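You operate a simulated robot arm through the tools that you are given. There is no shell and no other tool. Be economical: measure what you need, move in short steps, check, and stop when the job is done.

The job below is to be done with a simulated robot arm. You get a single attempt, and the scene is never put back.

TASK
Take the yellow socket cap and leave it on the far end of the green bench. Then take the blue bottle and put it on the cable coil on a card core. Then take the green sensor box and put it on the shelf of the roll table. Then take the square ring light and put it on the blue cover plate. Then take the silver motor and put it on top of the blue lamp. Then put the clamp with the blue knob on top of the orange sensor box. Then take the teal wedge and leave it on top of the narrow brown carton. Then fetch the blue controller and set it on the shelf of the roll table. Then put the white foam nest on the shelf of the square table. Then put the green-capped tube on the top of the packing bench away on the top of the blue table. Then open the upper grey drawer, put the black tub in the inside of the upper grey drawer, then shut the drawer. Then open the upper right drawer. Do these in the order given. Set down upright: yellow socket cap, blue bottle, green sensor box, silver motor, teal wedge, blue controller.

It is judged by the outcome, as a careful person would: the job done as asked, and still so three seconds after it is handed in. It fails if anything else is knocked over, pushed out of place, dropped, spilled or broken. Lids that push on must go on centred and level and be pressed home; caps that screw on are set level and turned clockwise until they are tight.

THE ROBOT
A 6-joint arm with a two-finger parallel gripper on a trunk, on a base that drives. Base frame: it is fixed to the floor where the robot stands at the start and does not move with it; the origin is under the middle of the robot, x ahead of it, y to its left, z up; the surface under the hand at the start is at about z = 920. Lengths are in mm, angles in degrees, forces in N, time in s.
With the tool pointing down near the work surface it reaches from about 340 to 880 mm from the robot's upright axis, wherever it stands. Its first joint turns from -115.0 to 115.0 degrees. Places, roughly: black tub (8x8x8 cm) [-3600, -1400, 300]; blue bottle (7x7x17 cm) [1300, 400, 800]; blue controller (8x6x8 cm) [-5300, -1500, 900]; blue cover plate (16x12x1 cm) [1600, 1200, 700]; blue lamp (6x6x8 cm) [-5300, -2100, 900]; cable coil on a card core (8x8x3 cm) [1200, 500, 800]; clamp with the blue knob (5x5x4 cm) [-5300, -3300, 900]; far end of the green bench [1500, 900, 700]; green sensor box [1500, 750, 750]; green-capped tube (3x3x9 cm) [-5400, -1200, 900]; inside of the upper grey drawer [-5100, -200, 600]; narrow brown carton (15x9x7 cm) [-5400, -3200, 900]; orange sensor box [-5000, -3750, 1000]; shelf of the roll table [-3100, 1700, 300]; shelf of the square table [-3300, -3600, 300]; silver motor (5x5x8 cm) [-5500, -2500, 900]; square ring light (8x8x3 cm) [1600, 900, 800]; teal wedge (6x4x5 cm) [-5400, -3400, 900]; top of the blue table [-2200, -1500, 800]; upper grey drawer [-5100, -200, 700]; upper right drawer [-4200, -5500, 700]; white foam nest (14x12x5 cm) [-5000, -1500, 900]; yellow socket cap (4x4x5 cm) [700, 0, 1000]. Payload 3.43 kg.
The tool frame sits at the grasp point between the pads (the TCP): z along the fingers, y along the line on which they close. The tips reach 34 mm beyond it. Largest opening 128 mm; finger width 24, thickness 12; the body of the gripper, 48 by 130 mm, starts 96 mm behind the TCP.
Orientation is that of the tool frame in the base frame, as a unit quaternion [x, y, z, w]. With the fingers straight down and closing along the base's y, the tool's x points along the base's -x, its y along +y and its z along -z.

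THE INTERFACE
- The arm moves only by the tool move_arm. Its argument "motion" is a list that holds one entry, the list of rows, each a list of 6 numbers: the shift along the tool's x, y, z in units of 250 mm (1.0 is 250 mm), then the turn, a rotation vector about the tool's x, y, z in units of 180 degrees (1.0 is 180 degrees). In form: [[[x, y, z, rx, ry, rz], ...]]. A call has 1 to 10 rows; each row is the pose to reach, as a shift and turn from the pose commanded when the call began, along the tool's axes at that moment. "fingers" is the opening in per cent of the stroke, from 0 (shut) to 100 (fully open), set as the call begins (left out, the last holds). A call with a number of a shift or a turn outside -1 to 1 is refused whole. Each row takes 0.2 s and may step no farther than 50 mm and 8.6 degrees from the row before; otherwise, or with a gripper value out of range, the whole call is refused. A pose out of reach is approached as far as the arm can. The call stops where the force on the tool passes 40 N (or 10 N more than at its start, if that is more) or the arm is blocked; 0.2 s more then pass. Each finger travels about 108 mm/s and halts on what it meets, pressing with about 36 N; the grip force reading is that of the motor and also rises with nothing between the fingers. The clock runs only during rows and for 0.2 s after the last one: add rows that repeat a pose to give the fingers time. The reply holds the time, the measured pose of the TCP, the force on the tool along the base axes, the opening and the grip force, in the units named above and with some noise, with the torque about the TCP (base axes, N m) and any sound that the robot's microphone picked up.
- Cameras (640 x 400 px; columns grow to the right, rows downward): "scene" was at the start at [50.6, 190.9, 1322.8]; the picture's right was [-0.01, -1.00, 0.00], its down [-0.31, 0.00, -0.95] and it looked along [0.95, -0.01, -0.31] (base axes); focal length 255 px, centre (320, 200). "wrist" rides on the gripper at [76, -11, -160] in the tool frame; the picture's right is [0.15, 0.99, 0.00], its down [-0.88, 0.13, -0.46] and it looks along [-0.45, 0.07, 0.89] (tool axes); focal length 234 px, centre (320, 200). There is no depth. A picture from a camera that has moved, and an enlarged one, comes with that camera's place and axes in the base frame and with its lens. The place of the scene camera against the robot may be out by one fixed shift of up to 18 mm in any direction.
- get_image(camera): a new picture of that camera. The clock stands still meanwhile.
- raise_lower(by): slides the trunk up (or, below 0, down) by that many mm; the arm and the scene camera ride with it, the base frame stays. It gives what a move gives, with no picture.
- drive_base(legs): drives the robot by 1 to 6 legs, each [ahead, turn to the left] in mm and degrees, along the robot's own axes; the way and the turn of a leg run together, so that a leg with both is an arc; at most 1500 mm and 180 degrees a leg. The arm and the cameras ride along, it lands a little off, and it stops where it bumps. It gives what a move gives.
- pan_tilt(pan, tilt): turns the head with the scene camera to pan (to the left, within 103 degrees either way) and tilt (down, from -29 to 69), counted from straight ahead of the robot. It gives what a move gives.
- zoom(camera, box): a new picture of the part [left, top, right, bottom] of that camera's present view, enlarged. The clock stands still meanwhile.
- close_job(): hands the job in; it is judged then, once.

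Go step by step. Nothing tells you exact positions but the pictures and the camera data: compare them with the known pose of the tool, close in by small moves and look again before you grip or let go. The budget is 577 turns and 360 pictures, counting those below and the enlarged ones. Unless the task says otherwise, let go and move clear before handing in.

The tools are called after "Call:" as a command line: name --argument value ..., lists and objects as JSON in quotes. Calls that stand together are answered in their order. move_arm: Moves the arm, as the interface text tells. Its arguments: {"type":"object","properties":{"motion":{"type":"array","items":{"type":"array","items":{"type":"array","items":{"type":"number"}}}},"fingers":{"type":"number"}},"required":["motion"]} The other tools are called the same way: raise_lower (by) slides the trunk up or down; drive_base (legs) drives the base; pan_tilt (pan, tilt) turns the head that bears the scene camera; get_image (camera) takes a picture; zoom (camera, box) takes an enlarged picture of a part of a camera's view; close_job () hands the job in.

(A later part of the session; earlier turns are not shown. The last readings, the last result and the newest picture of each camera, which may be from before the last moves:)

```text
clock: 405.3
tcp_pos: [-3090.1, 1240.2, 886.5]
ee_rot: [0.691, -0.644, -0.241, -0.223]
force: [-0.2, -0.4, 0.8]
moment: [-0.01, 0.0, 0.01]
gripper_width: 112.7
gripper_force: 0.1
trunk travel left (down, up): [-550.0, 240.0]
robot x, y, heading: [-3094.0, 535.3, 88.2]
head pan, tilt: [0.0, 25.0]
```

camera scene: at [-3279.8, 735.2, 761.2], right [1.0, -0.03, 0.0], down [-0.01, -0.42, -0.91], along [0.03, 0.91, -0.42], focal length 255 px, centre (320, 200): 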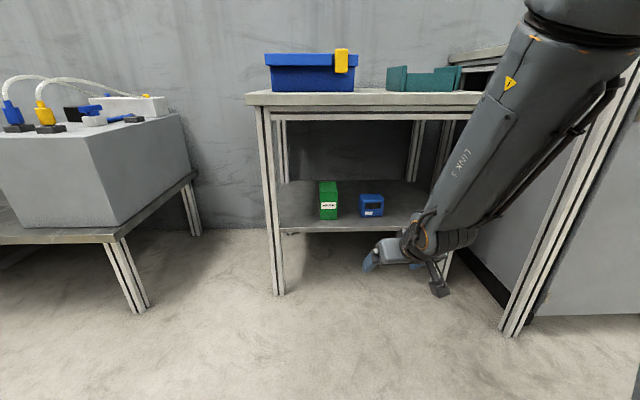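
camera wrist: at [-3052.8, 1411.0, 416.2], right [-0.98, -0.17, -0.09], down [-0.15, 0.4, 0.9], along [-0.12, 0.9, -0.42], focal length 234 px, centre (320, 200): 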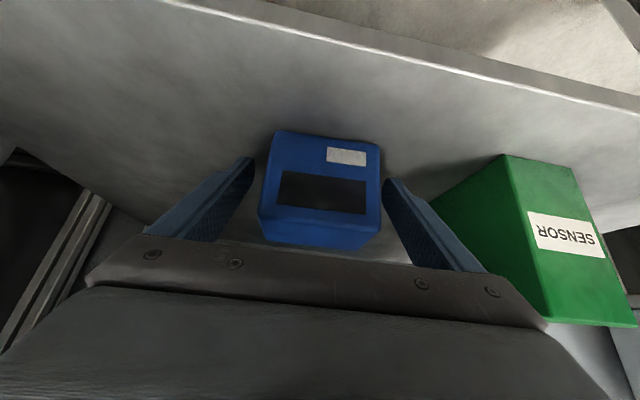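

Both items are on the shelf. Next is the white foam nest; I'll raise the arm and drive back to the packing bench.

Call:
move_arm --motion '[[[-0.1, 0, -0.15, 0, 0, 0], [-0.2, 0, -0.3, 0, 0, 0], [-0.3, 0, -0.45, 0, 0, 0], [-0.4, 0, -0.6, 0, 0, 0], [-0.5, 0, -0.75, 0, 0, 0], [-0.55, 0, -0.83, 0, 0, 0]]]'

Call:
drive_base --legs '[[0, 92], [1290, 0], [0, 90], [1500, 0], [520, 0], [0, -90]]'

Call:
pan_tilt --pan 0 --tilt 35

Call:
get_image --camera "scene"

Call:
get_image --camera "wrist"

```text
clock: 406.7
tcp_pos: [-3087.5, 1220.3, 1137.5]
ee_rot: [0.691, -0.645, -0.239, -0.223]
force: [-0.3, 0.2, 0.0]
moment: [0.01, -0.03, -0.02]
gripper_width: 112.8
gripper_force: 0.1
trunk travel left (down, up): [-550.0, 240.0]
robot x, y, heading: [-3094.8, 537.8, 88.5]
head pan, tilt: [0.0, 25.0]
```

```text
clock: 434.4
tcp_pos: [-4992.6, -1539.3, 1137.9]
ee_rot: [0.942, 0.081, -0.326, 0.029]
force: [-0.3, 0.5, 0.6]
moment: [-0.01, 0.0, 0.01]
gripper_width: 112.6
gripper_force: 0.1
trunk travel left (down, up): [-550.0, 240.0]
robot x, y, heading: [-4307.5, -1476.5, -176.0]
head pan, tilt: [0.0, 25.0]
```

```text
clock: 435.1
tcp_pos: [-4992.1, -1538.5, 1135.9]
ee_rot: [0.942, 0.081, -0.325, 0.029]
force: [0.2, 0.9, 1.4]
moment: [0.02, -0.02, 0.0]
gripper_width: 112.5
gripper_force: 0.1
trunk travel left (down, up): [-550.0, 240.0]
robot x, y, heading: [-4308.5, -1476.3, -175.8]
head pan, tilt: [0.0, 35.0]
```

```text
192 pictures are left
camera scene: at [-4331.4, -1676.9, 1295.5], right [-0.07, 1.0, 0.0], down [0.57, 0.04, -0.82], along [-0.82, -0.06, -0.57], focal length 255 px, centre (320, 200)
```

scene: 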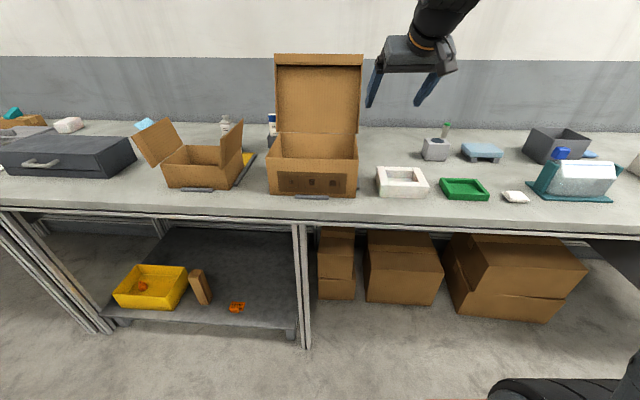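

```text
191 pictures are left
camera wrist: at [-4837.4, -1501.9, 1216.1], right [0.28, -0.96, -0.09], down [-0.38, -0.2, 0.9], along [-0.88, -0.22, -0.42], focal length 234 px, centre (320, 200)
```

wrist: 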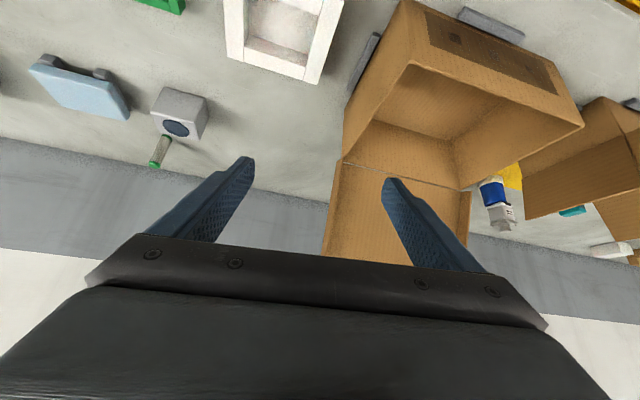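

The nest is centred near (-5035, -1478). I'll grip its +y side wall with one finger inside the recess, so I'll square up the hand at 40° tilt and move above that wall.

Call:
move_arm --motion '[[[0.05, -0.12, 0.09, 0.01, -0.003, 0.012], [0.1, -0.24, 0.18, 0.02, -0.006, 0.024], [0.15, -0.36, 0.28, 0.035, -0.0106, 0.042], [0.2, -0.43, 0.37, 0.035, -0.0106, 0.042], [0.24, -0.494, 0.45, 0.035, -0.0106, 0.042]]]' --fingers 60

Call:
get_image --camera "wrist"

Call:
zoom --camera "scene" --box '[350, 60, 500, 220]'

```text
clock: 436.3
tcp_pos: [-5034.6, -1420.2, 1010.4]
ee_rot: [0.939, -0.002, -0.343, -0.001]
force: [0.2, 0.3, 0.0]
moment: [0.02, 0.0, 0.03]
gripper_width: 76.5
gripper_force: 0.1
trunk travel left (down, up): [-550.0, 240.0]
robot x, y, heading: [-4309.8, -1474.3, -175.7]
head pan, tilt: [0.0, 35.0]
```

```text
190 pictures are left
camera wrist: at [-4873.7, -1410.4, 1083.9], right [0.11, -0.99, -0.1], down [-0.38, -0.13, 0.92], along [-0.92, -0.06, -0.39], focal length 234 px, centre (320, 200)
```

wrist: 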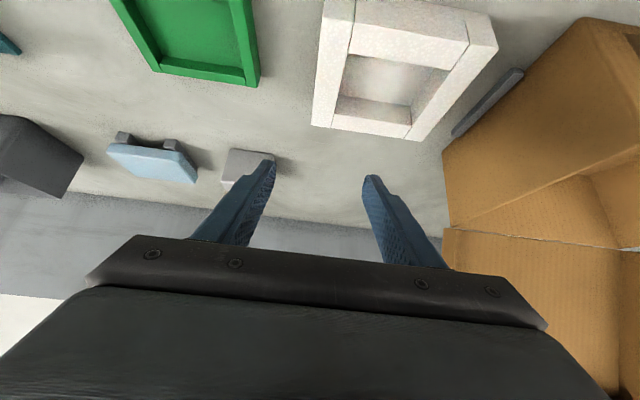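

```text
2.50 times, centred on (425, 140) of scene
camera zoom: at [-4331.0, -1677.0, 1295.5], right [-0.07, 1.0, 0.0], down [0.57, 0.04, -0.82], along [-0.82, -0.06, -0.57], focal length 638 px, centre (58, 350)
```

zoom: 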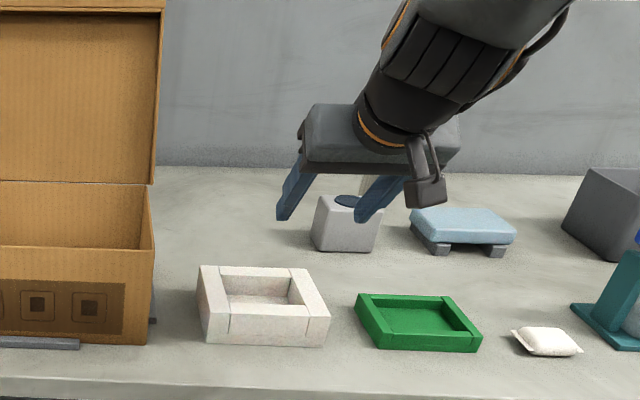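

The hand is over the side wall. I'll narrow the opening and lower so one finger goes inside the recess.

Call:
move_arm --motion '[[[0.06, 0, 0.02, 0, 0, 0], [0.15, 0, 0.12, 0, 0, 0], [0.2, 0, 0.18, 0, 0, 0]]]' --fingers 50

Call:
get_image --camera "wrist"

Call:
zoom --camera "scene" --box '[350, 60, 500, 220]'

```text
clock: 437.1
tcp_pos: [-5024.6, -1420.1, 944.0]
ee_rot: [0.939, -0.001, -0.343, -0.001]
force: [1.4, 0.2, 0.4]
moment: [0.01, 0.0, 0.01]
gripper_width: 64.0
gripper_force: 0.0
trunk travel left (down, up): [-550.0, 240.0]
robot x, y, heading: [-4310.9, -1478.1, -175.9]
head pan, tilt: [0.0, 35.0]
```

```text
188 pictures are left
camera wrist: at [-4863.9, -1410.5, 1017.7], right [0.11, -0.99, -0.1], down [-0.38, -0.13, 0.92], along [-0.92, -0.06, -0.39], focal length 234 px, centre (320, 200)
```

wrist: 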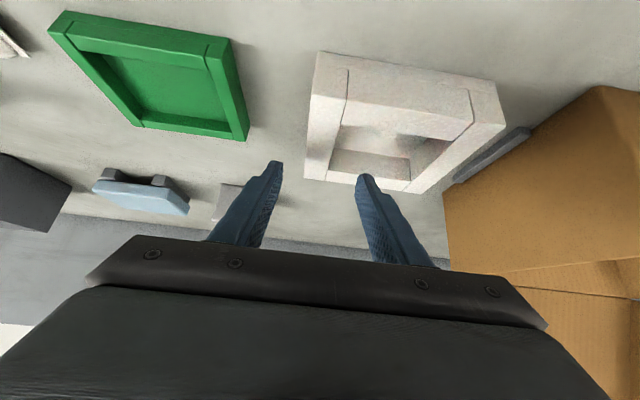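

```text
2.50 times, centred on (425, 140) of scene
camera zoom: at [-4331.2, -1676.9, 1295.5], right [-0.07, 1.0, 0.0], down [0.57, 0.04, -0.82], along [-0.82, -0.06, -0.57], focal length 638 px, centre (58, 350)
```

zoom: 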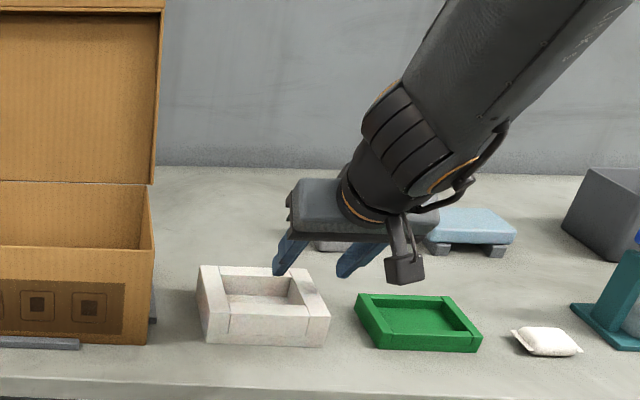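

The wall is centred between the fingers. I'll lower 32 mm and grip it.

Call:
move_arm --motion '[[[0.04, 0, 0.05, 0, 0, 0], [0.082, 0, 0.098, 0, 0, 0]]]'

Call:
get_image --camera "wrist"

Call:
zoom --camera "scene" --box '[370, 120, 470, 220]'

```text
clock: 437.7
tcp_pos: [-5025.6, -1420.3, 914.1]
ee_rot: [0.939, -0.001, -0.343, -0.002]
force: [-0.6, 1.2, 0.1]
moment: [0.0, -0.01, 0.01]
gripper_width: 64.0
gripper_force: 0.0
trunk travel left (down, up): [-550.0, 240.0]
robot x, y, heading: [-4309.3, -1477.1, -176.0]
head pan, tilt: [0.0, 35.0]
```

```text
186 pictures are left
camera wrist: at [-4864.5, -1411.0, 986.6], right [0.11, -0.99, -0.1], down [-0.38, -0.13, 0.92], along [-0.92, -0.06, -0.39], focal length 234 px, centre (320, 200)
```

wrist: 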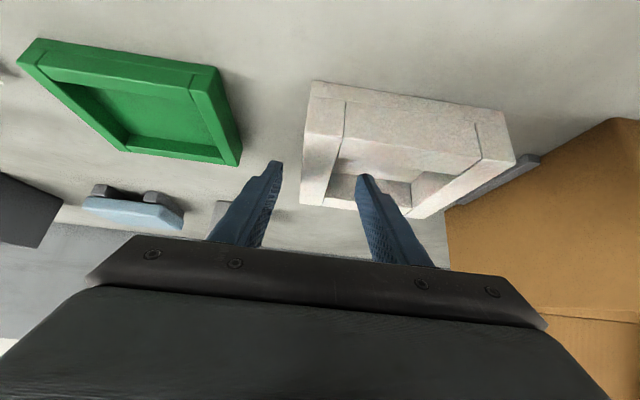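

```text
4.00 times, centred on (420, 170) of scene
camera zoom: at [-4331.2, -1676.9, 1295.5], right [-0.07, 1.0, 0.0], down [0.57, 0.04, -0.82], along [-0.82, -0.06, -0.57], focal length 1021 px, centre (-80, 320)
```

zoom: 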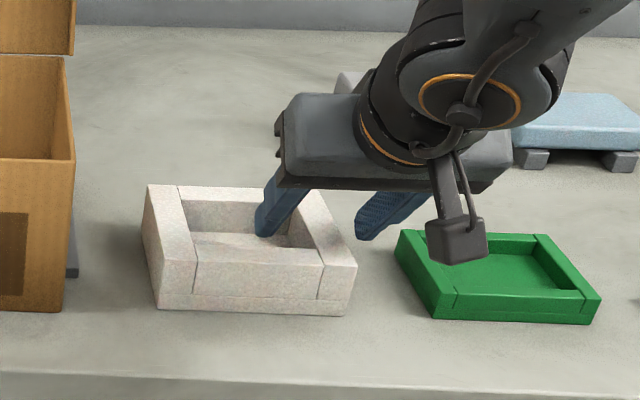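

One finger is in the recess and the other outside. I'll close and lift.

Call:
move_arm --motion '[[[0, 0, 0, 0, 0, 0], [0, 0, 0, 0, 0, 0], [0, 0, 0, 0, 0, 0], [0, 0, 0, 0, 0, 0]]]' --fingers 5

Call:
move_arm --motion '[[[-0.03, 0, -0.04, 0, 0, 0], [-0.12, 0, -0.16, 0, 0, 0], [-0.22, 0, -0.28, 0, 0, 0], [-0.33, 0, -0.4, 0, 0, 0], [-0.44, 0, -0.54, 0, 0, 0]]]'

Call:
get_image --camera "wrist"

Call:
zoom --camera "scene" --box '[350, 40, 500, 180]'

```text
clock: 438.7
tcp_pos: [-5025.6, -1420.7, 913.9]
ee_rot: [0.94, 0.0, -0.342, -0.001]
force: [-0.1, -0.1, -0.2]
moment: [0.03, -0.02, 0.02]
gripper_width: 22.9
gripper_force: 35.8
trunk travel left (down, up): [-550.0, 240.0]
robot x, y, heading: [-4302.9, -1479.6, -175.9]
head pan, tilt: [0.0, 35.0]
```

```text
clock: 439.9
tcp_pos: [-5022.8, -1418.9, 1086.2]
ee_rot: [0.94, 0.0, -0.342, -0.001]
force: [-0.1, 0.4, -0.7]
moment: [0.02, -0.03, 0.0]
gripper_width: 23.0
gripper_force: 36.0
trunk travel left (down, up): [-550.0, 240.0]
robot x, y, heading: [-4309.2, -1475.8, -175.7]
head pan, tilt: [0.0, 35.0]
```

```text
184 pictures are left
camera wrist: at [-4862.0, -1409.5, 1158.9], right [0.11, -0.99, -0.1], down [-0.38, -0.13, 0.92], along [-0.92, -0.06, -0.39], focal length 234 px, centre (320, 200)
```

wrist: 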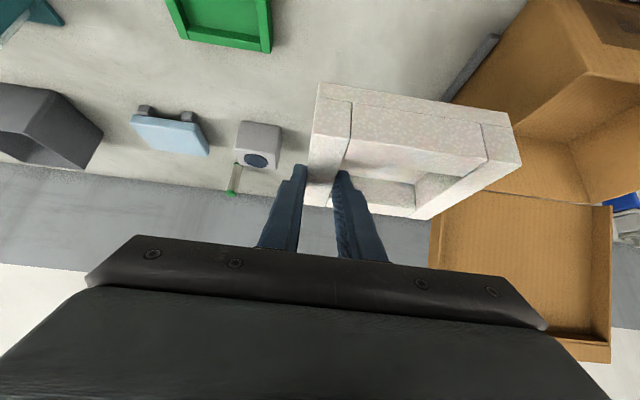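

```text
2.86 times, centred on (425, 110) of scene
camera zoom: at [-4331.7, -1676.8, 1295.5], right [-0.07, 1.0, 0.0], down [0.57, 0.04, -0.82], along [-0.82, -0.06, -0.57], focal length 729 px, centre (20, 457)
```

zoom: 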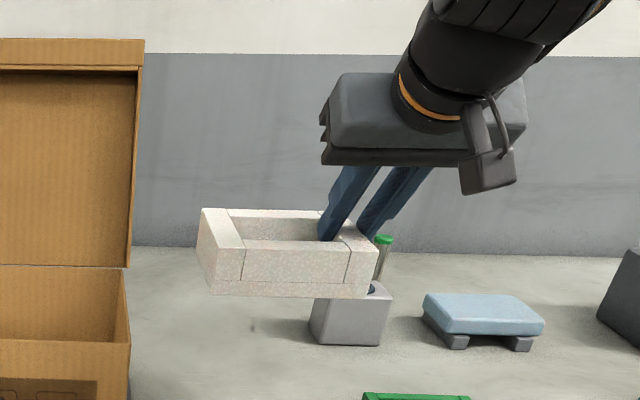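

The nest is held level. I'll back up, turn south and look for the square table near (-3300, -3600).

Call:
drive_base --legs '[[-120, 0], [0, 85]]'

Call:
pan_tilt --pan 15 --tilt 20

Call:
get_image --camera "scene"

```text
clock: 444.8
tcp_pos: [-4307.1, -2173.4, 1085.6]
ee_rot: [0.692, 0.635, -0.254, 0.231]
force: [-0.6, 0.1, -0.9]
moment: [0.0, 0.01, 0.0]
gripper_width: 22.9
gripper_force: 35.7
trunk travel left (down, up): [-550.0, 240.0]
robot x, y, heading: [-4192.9, -1465.6, -90.7]
head pan, tilt: [0.0, 35.0]
```

```text
clock: 445.6
tcp_pos: [-4307.1, -2174.5, 1086.4]
ee_rot: [0.692, 0.635, -0.253, 0.232]
force: [-0.5, 1.2, -0.7]
moment: [0.02, 0.07, 0.0]
gripper_width: 23.1
gripper_force: 34.9
trunk travel left (down, up): [-550.0, 240.0]
robot x, y, heading: [-4192.5, -1470.2, -90.6]
head pan, tilt: [15.0, 20.0]
```

```text
182 pictures are left
camera scene: at [-3968.3, -1516.2, 1319.3], right [-0.97, -0.25, 0.0], down [-0.08, 0.33, -0.94], along [0.23, -0.91, -0.34], focal length 255 px, centre (320, 200)
```

scene: 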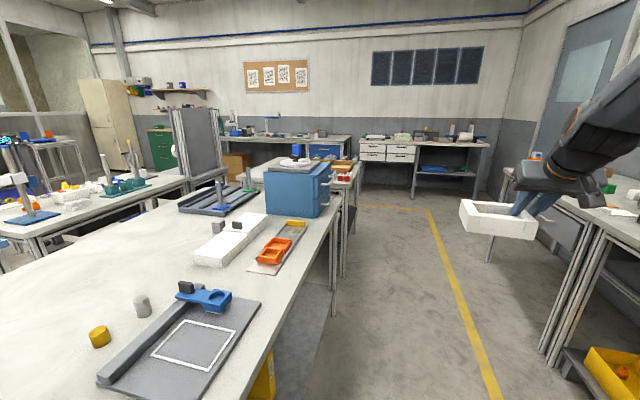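

The central table ends ahead, with another table beyond it. I'll drive south and look again.

Call:
drive_base --legs '[[0, -6], [1400, 0], [0, 7]]'

Call:
pan_tilt --pan 60 --tilt 30

Call:
get_image --camera "scene"

Call:
pan_tilt --pan 10 --tilt 30

Call:
get_image --camera "scene"

```text
clock: 453.5
tcp_pos: [-4462.9, -3533.6, 1085.3]
ee_rot: [0.689, 0.639, -0.252, 0.233]
force: [-0.5, -0.4, 0.3]
moment: [0.05, 0.0, 0.02]
gripper_width: 22.8
gripper_force: 36.2
trunk travel left (down, up): [-550.0, 240.0]
robot x, y, heading: [-4351.5, -2827.7, -90.1]
head pan, tilt: [15.0, 20.0]
```

```text
clock: 454.6
tcp_pos: [-4463.2, -3533.1, 1084.4]
ee_rot: [0.688, 0.639, -0.253, 0.233]
force: [0.6, -0.3, -0.5]
moment: [0.0, 0.02, 0.0]
gripper_width: 22.8
gripper_force: 35.9
trunk travel left (down, up): [-550.0, 240.0]
robot x, y, heading: [-4354.1, -2826.2, -90.2]
head pan, tilt: [60.0, 30.0]
```

```text
181 pictures are left
camera scene: at [-4076.1, -2827.6, 1303.3], right [-0.5, -0.86, 0.0], down [-0.43, 0.25, -0.87], along [0.75, -0.43, -0.5], focal length 255 px, centre (320, 200)
```

scene: 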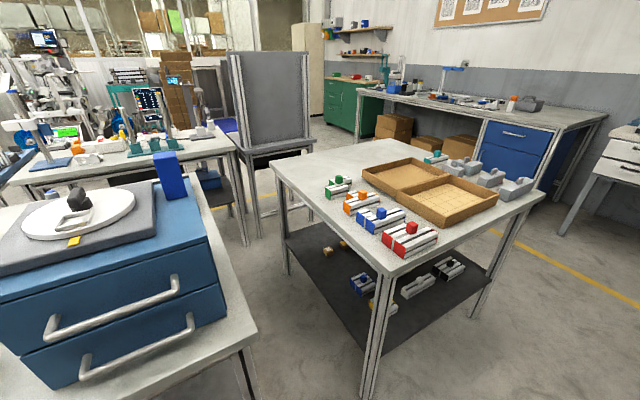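

```text
clock: 455.8
tcp_pos: [-4463.6, -3534.0, 1086.6]
ee_rot: [0.688, 0.639, -0.252, 0.233]
force: [-1.2, -0.3, -1.1]
moment: [-0.01, 0.02, 0.0]
gripper_width: 22.9
gripper_force: 36.1
trunk travel left (down, up): [-550.0, 240.0]
robot x, y, heading: [-4352.9, -2824.8, -89.9]
head pan, tilt: [10.0, 30.0]
```

```text
180 pictures are left
camera scene: at [-4138.7, -2871.3, 1303.3], right [-0.98, -0.17, 0.0], down [-0.09, 0.49, -0.87], along [0.15, -0.85, -0.5], focal length 255 px, centre (320, 200)
```

scene: 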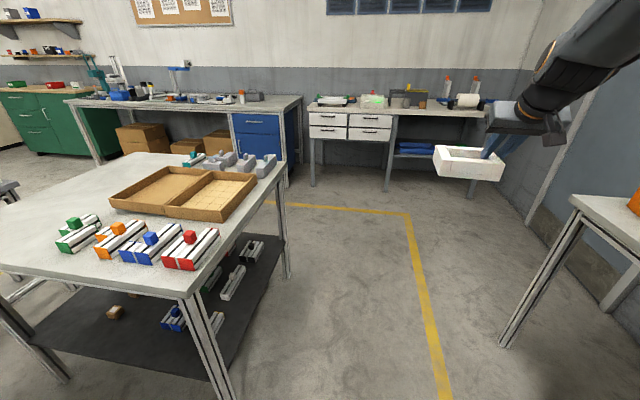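

The square table is at x -3750…-2815 and y -3211…-4046, with items on its dark lower shelf. I'll go to its west side and look into the shelf from lower down.

Call:
drive_base --legs '[[500, 0], [0, 90]]'

Call:
raise_lower --by -200

Call:
pan_tilt --pan 0 --tilt 30

Call:
get_image --camera "scene"

```text
clock: 462.6
tcp_pos: [-3643.3, -3424.2, 1086.3]
ee_rot: [0.024, 0.939, -0.01, 0.343]
force: [0.3, -0.6, -1.0]
moment: [-0.04, -0.01, 0.01]
gripper_width: 23.0
gripper_force: 35.9
trunk travel left (down, up): [-550.0, 240.0]
robot x, y, heading: [-4353.6, -3329.2, 1.2]
head pan, tilt: [10.0, 30.0]
```

```text
clock: 464.6
tcp_pos: [-3641.4, -3424.3, 898.8]
ee_rot: [0.025, 0.936, -0.011, 0.351]
force: [-0.1, -0.2, 10.7]
moment: [0.45, -0.28, -0.19]
gripper_width: 28.8
gripper_force: 35.6
trunk travel left (down, up): [-354.0, 436.0]
robot x, y, heading: [-4357.1, -3332.9, 1.3]
head pan, tilt: [10.0, 30.0]
stopped: the force on the tool passed its limit at 49 N (the readings are from after the stop); the commanded pose is now the measured one
```

```text
clock: 465.3
tcp_pos: [-3641.7, -3424.4, 896.3]
ee_rot: [0.025, 0.936, -0.011, 0.35]
force: [1.6, -2.3, 17.9]
moment: [0.62, -0.62, -0.06]
gripper_width: 28.8
gripper_force: 36.7
trunk travel left (down, up): [-354.0, 436.0]
robot x, y, heading: [-4354.3, -3332.4, 1.3]
head pan, tilt: [0.0, 30.0]
```

```text
179 pictures are left
camera scene: at [-4257.2, -3137.4, 1107.7], right [0.02, -1.0, 0.0], down [-0.5, -0.01, -0.87], along [0.87, 0.02, -0.5], focal length 255 px, centre (320, 200)
```

scene: 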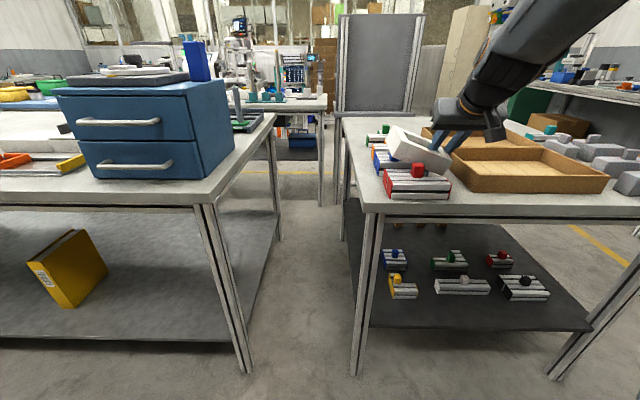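

The nest came down onto items on the square table's top because the hand was over the table. I'll raise right away and check whether anything moved.

Call:
raise_lower --by 196

Call:
get_image --camera "scene"

Call:
get_image --camera "wrist"

```text
clock: 467.5
tcp_pos: [-3640.9, -3423.7, 1091.9]
ee_rot: [0.026, 0.937, -0.011, 0.348]
force: [0.4, -0.3, -0.5]
moment: [-0.01, 0.02, 0.0]
gripper_width: 23.3
gripper_force: 36.1
trunk travel left (down, up): [-550.0, 240.0]
robot x, y, heading: [-4354.1, -3331.2, 1.6]
head pan, tilt: [0.0, 30.0]
```

```text
178 pictures are left
camera scene: at [-4311.2, -3138.6, 1303.6], right [0.02, -1.0, 0.0], down [-0.5, -0.01, -0.87], along [0.87, 0.02, -0.5], focal length 255 px, centre (320, 200)
```

scene: 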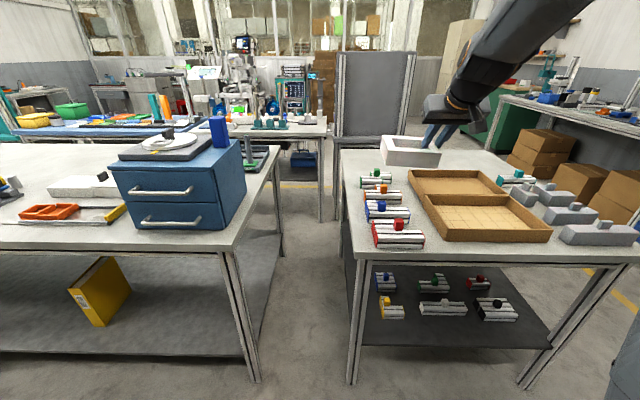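

```text
177 pictures are left
camera wrist: at [-3803.1, -3427.4, 1162.9], right [-0.06, 0.99, -0.1], down [0.38, 0.11, 0.92], along [0.93, 0.02, -0.38], focal length 234 px, centre (320, 200)
```

wrist: 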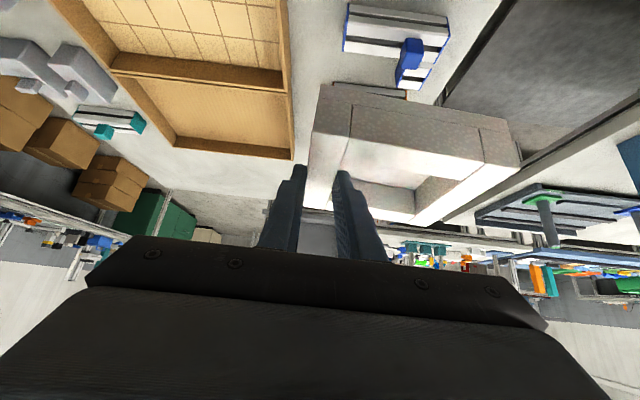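

The items seem to be where they were. I'll zoom in to confirm and also study the shelf.

Call:
zoom --camera "scene" --box '[330, 130, 470, 260]'

Call:
zoom --camera "scene" --box '[330, 240, 580, 390]'

```text
3.08 times, centred on (400, 195) of scene
camera zoom: at [-4311.2, -3138.6, 1303.6], right [0.02, -1.0, 0.0], down [-0.5, -0.01, -0.87], along [0.87, 0.02, -0.5], focal length 785 px, centre (74, 215)
```

zoom: 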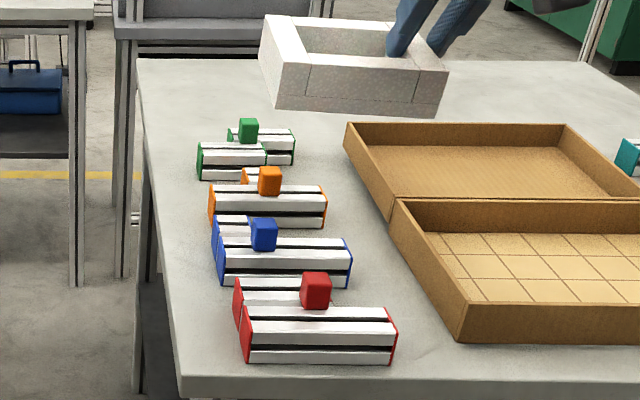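

```text
2.56 times, centred on (455, 315) of scene
camera zoom: at [-4311.2, -3138.6, 1303.6], right [0.02, -1.0, 0.0], down [-0.5, -0.01, -0.87], along [0.87, 0.02, -0.5], focal length 653 px, centre (-26, -94)
```

zoom: 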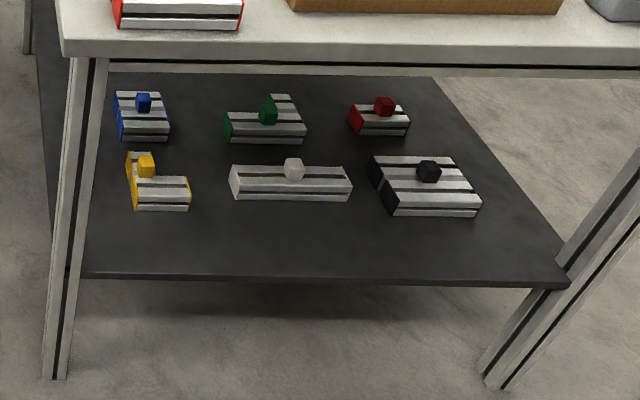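

Nothing was displaced. On the shelf there's a free strip in front of the grey rail, around x = -3652 and y = -3668. I'll back up, shift about 300 mm south and face the table again.

Call:
drive_base --legs '[[-180, 0], [0, -91.6], [300, 0], [0, 90]]'

Call:
pan_tilt --pan 0 --tilt 40

Call:
get_image --camera "scene"

```text
clock: 477.3
tcp_pos: [-3939.4, -4031.7, 1092.7]
ee_rot: [0.233, 0.908, -0.088, 0.337]
force: [-0.2, -0.1, -0.5]
moment: [-0.01, 0.01, -0.01]
gripper_width: 22.8
gripper_force: 36.2
trunk travel left (down, up): [-550.0, 240.0]
robot x, y, heading: [-4541.8, -3636.8, -24.4]
head pan, tilt: [0.0, 30.0]
stopped in leg 4: the robot was blocked; the commanded pose is now the measured one
```

```text
clock: 478.0
tcp_pos: [-3938.8, -4030.9, 1092.8]
ee_rot: [0.233, 0.908, -0.088, 0.337]
force: [0.2, 0.4, -1.4]
moment: [0.0, 0.03, -0.03]
gripper_width: 22.8
gripper_force: 35.9
trunk travel left (down, up): [-550.0, 240.0]
robot x, y, heading: [-4542.7, -3639.5, -24.5]
head pan, tilt: [0.0, 40.0]
```

```text
174 pictures are left
camera scene: at [-4421.7, -3479.1, 1288.3], right [-0.42, -0.91, 0.0], down [-0.58, 0.27, -0.77], along [0.7, -0.32, -0.64], focal length 255 px, centre (320, 200)
```

scene: 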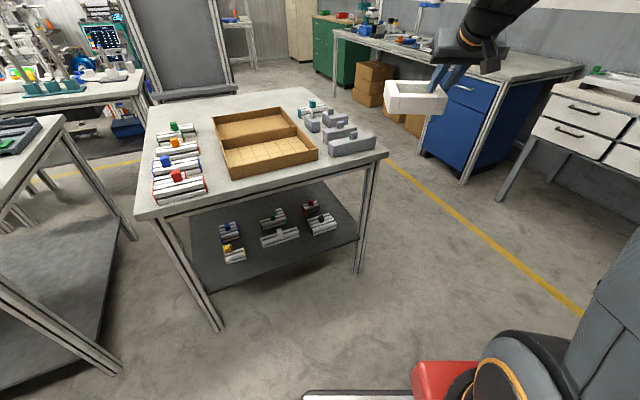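

The base bumped the packing bench while turning. I'll move forward away from it, correct the sideways position, then face the table and back up straight.

Call:
drive_base --legs '[[60, 0], [0, 54.5], [100, 0], [0, -30]]'

Call:
pan_tilt --pan -100 --tilt 25

Call:
get_image --camera "scene"

```text
clock: 483.7
tcp_pos: [-3690.0, -3714.5, 1091.8]
ee_rot: [0.031, 0.937, -0.013, 0.348]
force: [0.7, -0.7, -0.9]
moment: [0.0, 0.04, 0.03]
gripper_width: 22.7
gripper_force: 36.5
trunk travel left (down, up): [-550.0, 240.0]
robot x, y, heading: [-4401.6, -3611.0, 0.3]
head pan, tilt: [0.0, 40.0]
```

```text
clock: 485.4
tcp_pos: [-3690.5, -3714.4, 1091.4]
ee_rot: [0.032, 0.937, -0.013, 0.349]
force: [0.7, 0.0, 0.3]
moment: [0.0, -0.02, 0.01]
gripper_width: 22.9
gripper_force: 35.7
trunk travel left (down, up): [-550.0, 240.0]
robot x, y, heading: [-4399.7, -3612.5, 0.1]
head pan, tilt: [-100.0, 25.0]
```

```text
173 pictures are left
camera scene: at [-4460.9, -3511.2, 1311.6], right [-0.99, 0.17, 0.0], down [0.07, 0.42, -0.91], along [-0.15, -0.89, -0.42], focal length 255 px, centre (320, 200)
```

scene: 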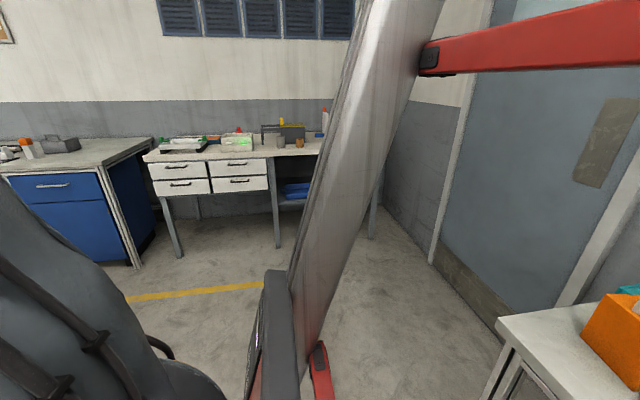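

The bench end and orange box look undisturbed. I'll back up straight so the nest clears the table edge.

Call:
drive_base --legs '[[-150, 0]]'

Call:
pan_tilt --pan 0 --tilt 40

Call:
get_image --camera "scene"

Call:
get_image --camera "wrist"

```text
clock: 486.8
tcp_pos: [-3836.2, -3717.8, 1092.3]
ee_rot: [0.032, 0.937, -0.013, 0.348]
force: [-0.2, 0.0, -0.8]
moment: [-0.06, 0.03, 0.0]
gripper_width: 22.8
gripper_force: 35.9
trunk travel left (down, up): [-550.0, 240.0]
robot x, y, heading: [-4548.1, -3611.8, 0.2]
head pan, tilt: [-100.0, 25.0]
```

```text
clock: 488.6
tcp_pos: [-3836.8, -3717.5, 1091.8]
ee_rot: [0.032, 0.937, -0.013, 0.348]
force: [-0.2, -0.3, 0.0]
moment: [-0.05, -0.01, 0.0]
gripper_width: 23.0
gripper_force: 35.6
trunk travel left (down, up): [-550.0, 240.0]
robot x, y, heading: [-4547.8, -3609.7, 0.2]
head pan, tilt: [0.0, 40.0]
```

```text
172 pictures are left
camera scene: at [-4507.5, -3420.7, 1288.3], right [0.0, -1.0, 0.0], down [-0.64, 0.0, -0.77], along [0.77, 0.0, -0.64], focal length 255 px, centre (320, 200)
```

scene: 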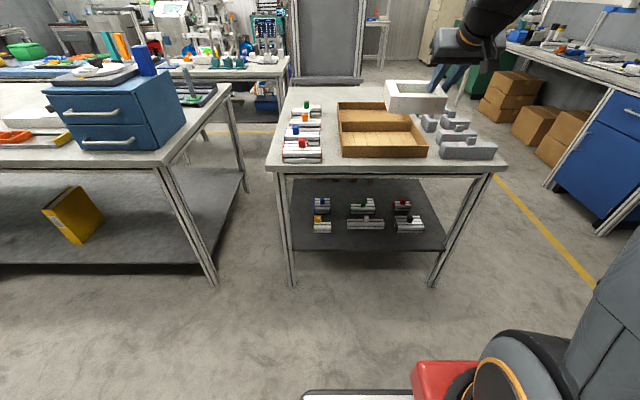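

```text
171 pictures are left
camera wrist: at [-3999.3, -3718.2, 1163.0], right [-0.04, 0.99, -0.1], down [0.38, 0.11, 0.92], along [0.93, 0.0, -0.38], focal length 234 px, centre (320, 200)
```

wrist: 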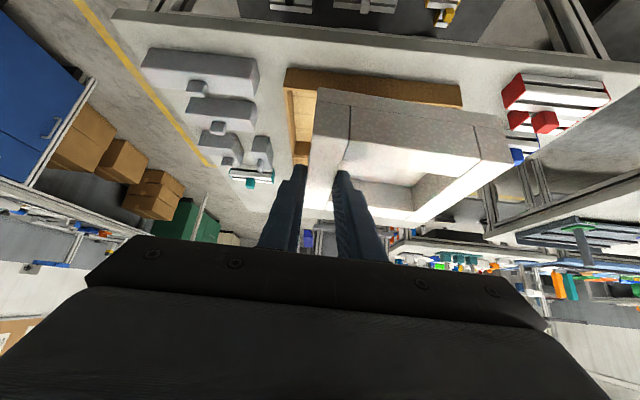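

The nest's front is about level with the table edge, so I'll retract the arm 100 mm before lowering.

Call:
move_arm --motion '[[[0.1, 0, -0.085, 0, 0, 0], [0.2, 0, -0.17, 0, 0, 0], [0.306, 0, -0.257, 0, 0, 0], [0.306, 0, -0.257, 0, 0, 0]]]'

Call:
get_image --camera "wrist"

```text
clock: 489.6
tcp_pos: [-3936.4, -3711.2, 1092.0]
ee_rot: [0.033, 0.937, -0.013, 0.348]
force: [-0.9, -0.9, -0.6]
moment: [-0.03, 0.01, -0.02]
gripper_width: 22.7
gripper_force: 36.4
trunk travel left (down, up): [-550.0, 240.0]
robot x, y, heading: [-4547.8, -3612.4, 0.3]
head pan, tilt: [0.0, 40.0]
```

```text
170 pictures are left
camera wrist: at [-4098.8, -3711.4, 1163.1], right [-0.04, 0.99, -0.1], down [0.38, 0.11, 0.92], along [0.93, 0.0, -0.38], focal length 234 px, centre (320, 200)
```

wrist: 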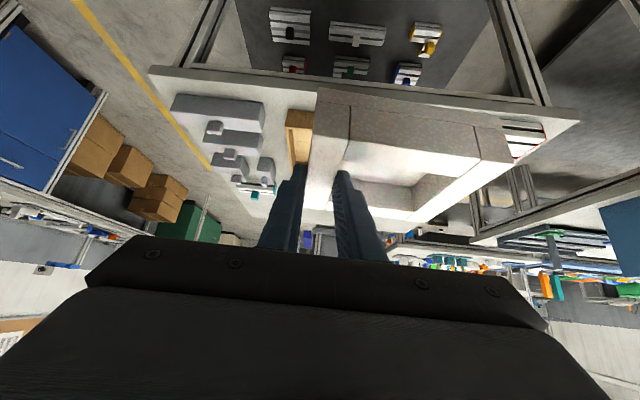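

There's now about 100 mm clearance. I'll lower the trunk.

Call:
raise_lower --by -400

Call:
raise_lower --by -150

Call:
get_image --camera "scene"

Call:
get_image --camera "wrist"

```text
clock: 493.4
tcp_pos: [-3919.9, -3709.6, 690.1]
ee_rot: [0.033, 0.936, -0.013, 0.349]
force: [-0.4, -0.6, -0.1]
moment: [-0.06, 0.0, 0.05]
gripper_width: 22.8
gripper_force: 35.8
trunk travel left (down, up): [-150.0, 640.0]
robot x, y, heading: [-4548.3, -3614.7, 0.2]
head pan, tilt: [0.0, 40.0]
```

```text
clock: 495.1
tcp_pos: [-3881.4, -3711.7, 539.9]
ee_rot: [0.032, 0.937, -0.013, 0.348]
force: [-0.2, 0.5, -0.9]
moment: [-0.04, 0.05, 0.01]
gripper_width: 23.0
gripper_force: 35.8
trunk travel left (down, up): [0.0, 790.0]
robot x, y, heading: [-4551.7, -3610.9, 0.2]
head pan, tilt: [0.0, 40.0]
```

```text
169 pictures are left
camera scene: at [-4354.5, -3420.1, 738.3], right [0.0, -1.0, 0.0], down [-0.64, 0.0, -0.77], along [0.77, 0.0, -0.64], focal length 255 px, centre (320, 200)
```

scene: 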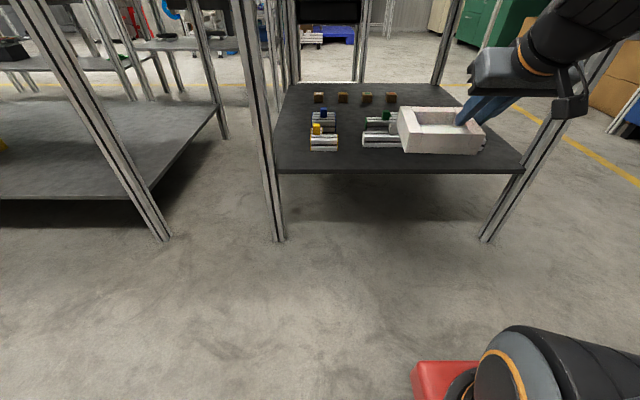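

```text
168 pictures are left
camera wrist: at [-4044.3, -3711.2, 611.5], right [-0.04, 0.99, -0.1], down [0.38, 0.11, 0.92], along [0.93, 0.0, -0.38], focal length 234 px, centre (320, 200)
```

wrist: 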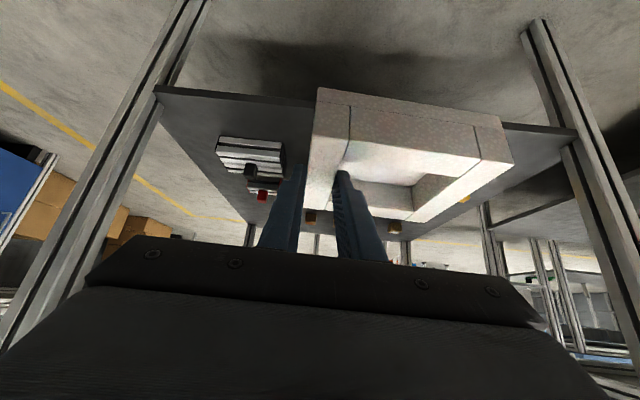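

The view shows the free strip in front of the grey rail. I'll lower the arm to just above shelf height while still outside.

Call:
move_arm --motion '[[[0.03, 0, 0.14, 0, 0, 0], [0.1, 0, 0.27, 0, 0, 0], [0.19, 0, 0.4, 0, 0, 0], [0.285, 0, 0.533, 0, 0, 0], [0.285, 0, 0.533, 0, 0, 0]]]'

Call:
get_image --camera "scene"

Call:
get_image --camera "wrist"

```text
clock: 496.3
tcp_pos: [-3848.0, -3713.8, 392.4]
ee_rot: [0.033, 0.937, -0.013, 0.348]
force: [0.0, -0.2, -0.3]
moment: [-0.04, 0.04, 0.0]
gripper_width: 22.9
gripper_force: 35.8
trunk travel left (down, up): [0.0, 790.0]
robot x, y, heading: [-4548.6, -3609.2, 0.1]
head pan, tilt: [0.0, 40.0]
```

```text
167 pictures are left
camera scene: at [-4354.6, -3420.1, 738.3], right [0.0, -1.0, 0.0], down [-0.64, 0.0, -0.77], along [0.77, 0.0, -0.64], focal length 255 px, centre (320, 200)
```

scene: 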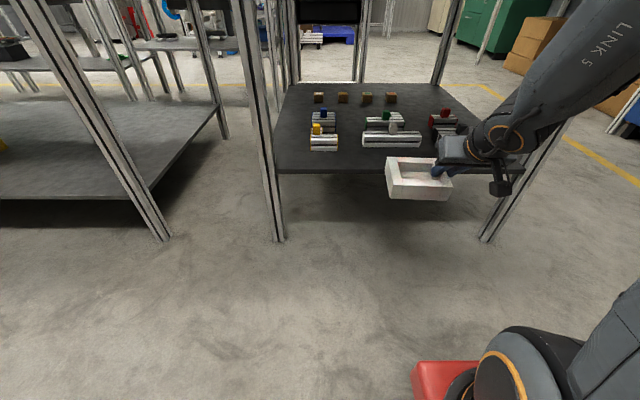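

```text
166 pictures are left
camera wrist: at [-4010.2, -3714.7, 464.9], right [-0.04, 0.99, -0.1], down [0.38, 0.11, 0.92], along [0.92, 0.0, -0.38], focal length 234 px, centre (320, 200)
```

wrist: 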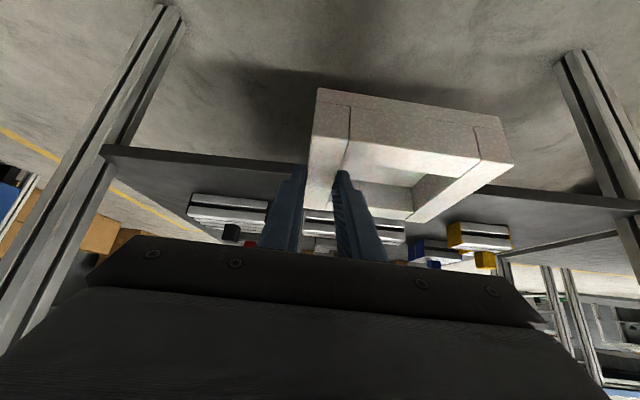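

Nest bottom is about 30 mm above the shelf. I'll drive in 140 mm and check.

Call:
drive_base --legs '[[140, 0]]'

Call:
get_image --camera "scene"

Call:
get_image --camera "wrist"

```text
clock: 497.6
tcp_pos: [-3709.8, -3714.9, 392.5]
ee_rot: [0.034, 0.936, -0.014, 0.349]
force: [0.3, 0.1, 0.1]
moment: [-0.03, 0.02, -0.01]
gripper_width: 23.2
gripper_force: 36.4
trunk travel left (down, up): [0.0, 790.0]
robot x, y, heading: [-4410.3, -3610.8, 0.2]
head pan, tilt: [0.0, 40.0]
```

```text
165 pictures are left
camera scene: at [-4216.1, -3419.9, 738.3], right [0.0, -1.0, 0.0], down [-0.64, 0.0, -0.77], along [0.77, 0.0, -0.64], focal length 255 px, centre (320, 200)
```

scene: 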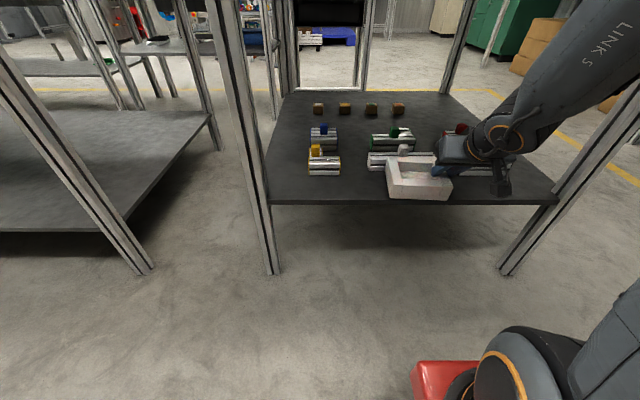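

```text
164 pictures are left
camera wrist: at [-3872.0, -3714.9, 465.2], right [-0.04, 0.99, -0.1], down [0.38, 0.11, 0.92], along [0.93, 0.0, -0.38], focal length 234 px, centre (320, 200)
```

wrist: 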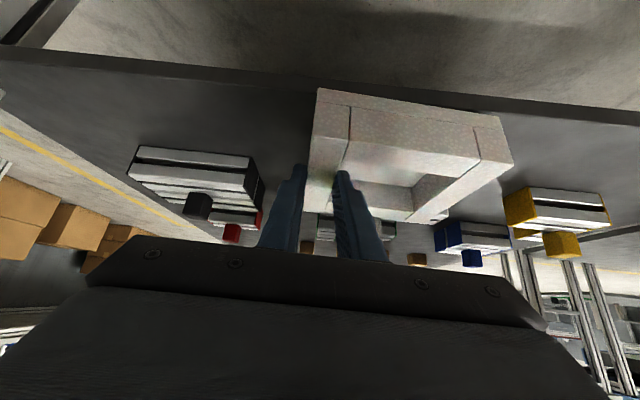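

I'll drive in another 48 mm.

Call:
drive_base --legs '[[48, 0]]'

Call:
get_image --camera "scene"

Call:
get_image --camera "wrist"

```text
clock: 498.6
tcp_pos: [-3663.1, -3713.2, 395.0]
ee_rot: [0.032, 0.937, -0.013, 0.349]
force: [-0.5, 0.9, -1.1]
moment: [-0.05, 0.02, 0.02]
gripper_width: 22.9
gripper_force: 35.6
trunk travel left (down, up): [0.0, 790.0]
robot x, y, heading: [-4365.5, -3612.7, -0.1]
head pan, tilt: [0.0, 40.0]
```

```text
163 pictures are left
camera scene: at [-4168.7, -3419.8, 738.3], right [0.0, -1.0, 0.0], down [-0.64, 0.0, -0.77], along [0.77, 0.0, -0.64], focal length 255 px, centre (320, 200)
```

scene: 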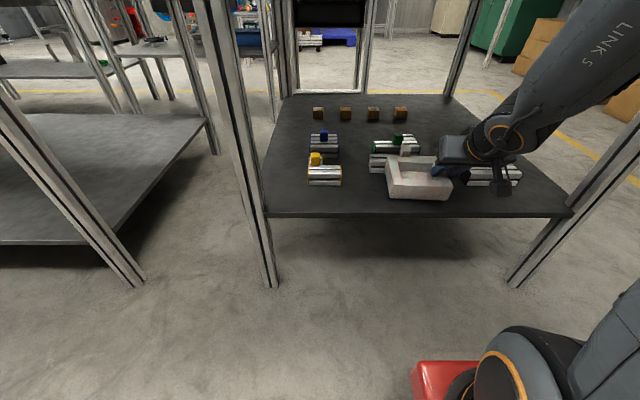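

```text
162 pictures are left
camera wrist: at [-3824.6, -3714.8, 465.2], right [-0.04, 0.99, -0.1], down [0.38, 0.11, 0.92], along [0.93, 0.0, -0.38], focal length 234 px, centre (320, 200)
```

wrist: 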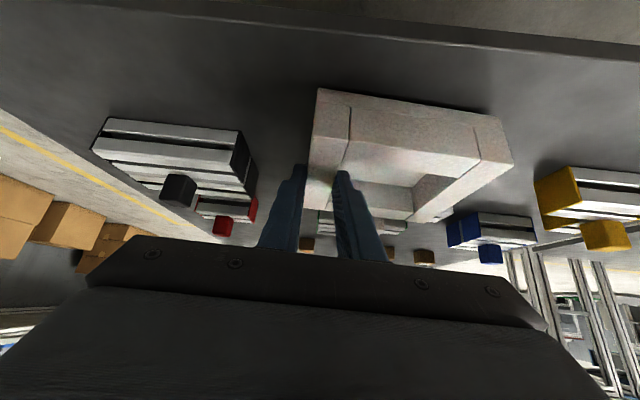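

The nest is positioned over the free strip. I'll lower it to contact.

Call:
move_arm --motion '[[[0.026, 0, 0.031, 0, 0, 0], [0.051, 0, 0.061, 0, 0, 0], [0.058, 0, 0.069, 0, 0, 0], [0.064, 0, 0.077, 0, 0, 0], [0.071, 0, 0.084, 0, 0, 0], [0.077, 0, 0.092, 0, 0, 0], [0.084, 0, 0.1, 0, 0, 0], [0.09, 0, 0.107, 0, 0, 0], [0.096, 0, 0.115, 0, 0, 0], [0.103, 0, 0.123, 0, 0, 0]]]'

Call:
zoom --camera "scene" --box '[280, 90, 580, 240]'

```text
clock: 499.1
tcp_pos: [-3660.2, -3714.7, 382.6]
ee_rot: [0.032, 0.935, -0.013, 0.354]
force: [-13.6, 1.8, 18.6]
moment: [0.01, 0.31, 0.05]
gripper_width: 22.9
gripper_force: 36.2
trunk travel left (down, up): [0.0, 790.0]
robot x, y, heading: [-4363.2, -3613.1, -0.2]
head pan, tilt: [0.0, 40.0]
stopped in row 2: the force on the tool passed its limit at 48 N (the readings are from after the stop); the commanded pose is now the measured one
```

```text
2.13 times, centred on (430, 165) of scene
camera zoom: at [-4169.4, -3419.7, 738.5], right [0.0, -1.0, 0.0], down [-0.64, 0.0, -0.77], along [0.77, 0.0, -0.64], focal length 544 px, centre (85, 275)
```

zoom: 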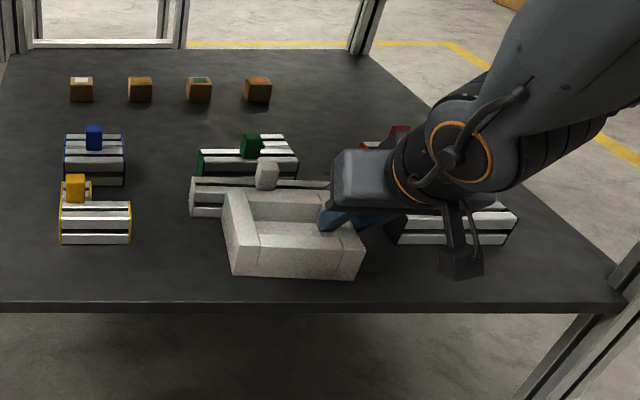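

The nest is on the shelf, which is at about z = 325. I'll release it, then withdraw upward along the finger axis a bit and drive back.

Call:
move_arm --motion '[[[-0.003, 0, -0.004, 0, 0, 0], [-0.003, 0, -0.004, 0, 0, 0], [-0.003, 0, -0.004, 0, 0, 0]]]' --fingers 45

Call:
get_image --camera "wrist"

Call:
zoom --camera "scene" --box '[280, 90, 580, 240]'

```text
clock: 499.9
tcp_pos: [-3658.7, -3713.5, 381.8]
ee_rot: [0.033, 0.935, -0.014, 0.352]
force: [0.1, 0.6, -0.3]
moment: [-0.01, -0.02, 0.0]
gripper_width: 57.8
gripper_force: 0.0
trunk travel left (down, up): [0.0, 790.0]
robot x, y, heading: [-4364.6, -3609.5, 0.2]
head pan, tilt: [0.0, 40.0]
```

```text
160 pictures are left
camera wrist: at [-3822.1, -3714.6, 451.0], right [-0.04, 0.99, -0.1], down [0.37, 0.11, 0.92], along [0.93, 0.0, -0.37], focal length 234 px, centre (320, 200)
```

wrist: 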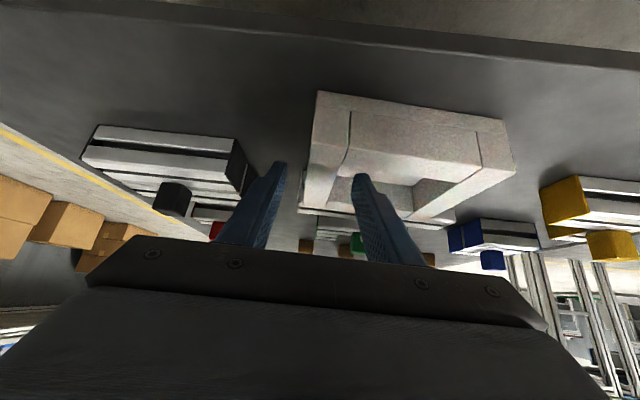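

```text
2.13 times, centred on (430, 165) of scene
camera zoom: at [-4168.7, -3419.8, 738.3], right [0.0, -1.0, 0.0], down [-0.64, 0.0, -0.77], along [0.77, 0.0, -0.64], focal length 544 px, centre (85, 275)
```

zoom: 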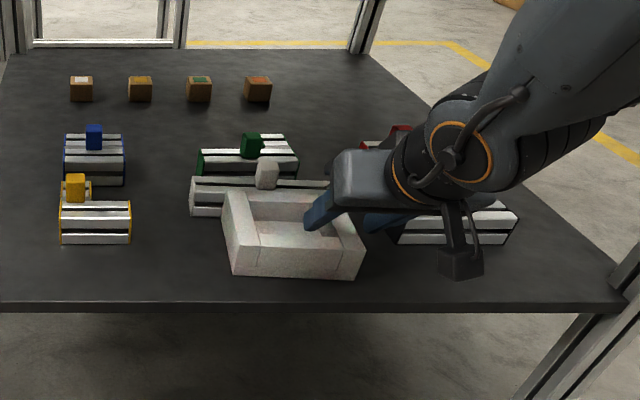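

I'll lift 60 mm straight up and back out.

Call:
move_arm --motion '[[[-0.05, 0, -0.06, 0, 0, 0], [-0.1, 0, -0.12, 0, 0, 0], [-0.154, 0, -0.184, 0, 0, 0], [-0.154, 0, -0.184, 0, 0, 0]]]'

Call:
drive_base --legs '[[-180, 0]]'

Call:
get_image --camera "scene"

```text
clock: 500.9
tcp_pos: [-3661.3, -3715.3, 441.2]
ee_rot: [0.033, 0.935, -0.012, 0.353]
force: [-0.3, 0.4, 0.5]
moment: [0.0, 0.01, 0.0]
gripper_width: 57.7
gripper_force: 0.0
trunk travel left (down, up): [0.0, 790.0]
robot x, y, heading: [-4364.0, -3615.6, 0.2]
head pan, tilt: [0.0, 40.0]
```

```text
clock: 502.4
tcp_pos: [-3840.9, -3714.3, 441.1]
ee_rot: [0.033, 0.935, -0.013, 0.352]
force: [0.2, -0.6, 0.3]
moment: [0.03, 0.05, -0.02]
gripper_width: 57.5
gripper_force: 0.0
trunk travel left (down, up): [0.0, 790.0]
robot x, y, heading: [-4544.6, -3609.3, 0.1]
head pan, tilt: [0.0, 40.0]
```

```text
158 pictures are left
camera scene: at [-4348.1, -3420.2, 738.3], right [0.0, -1.0, 0.0], down [-0.64, 0.0, -0.77], along [0.77, 0.0, -0.64], focal length 255 px, centre (320, 200)
```

scene: 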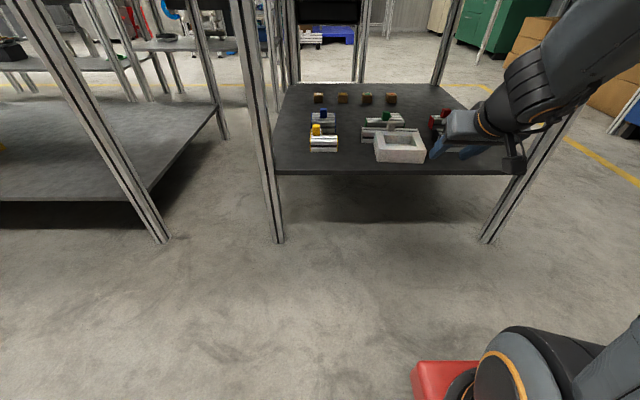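

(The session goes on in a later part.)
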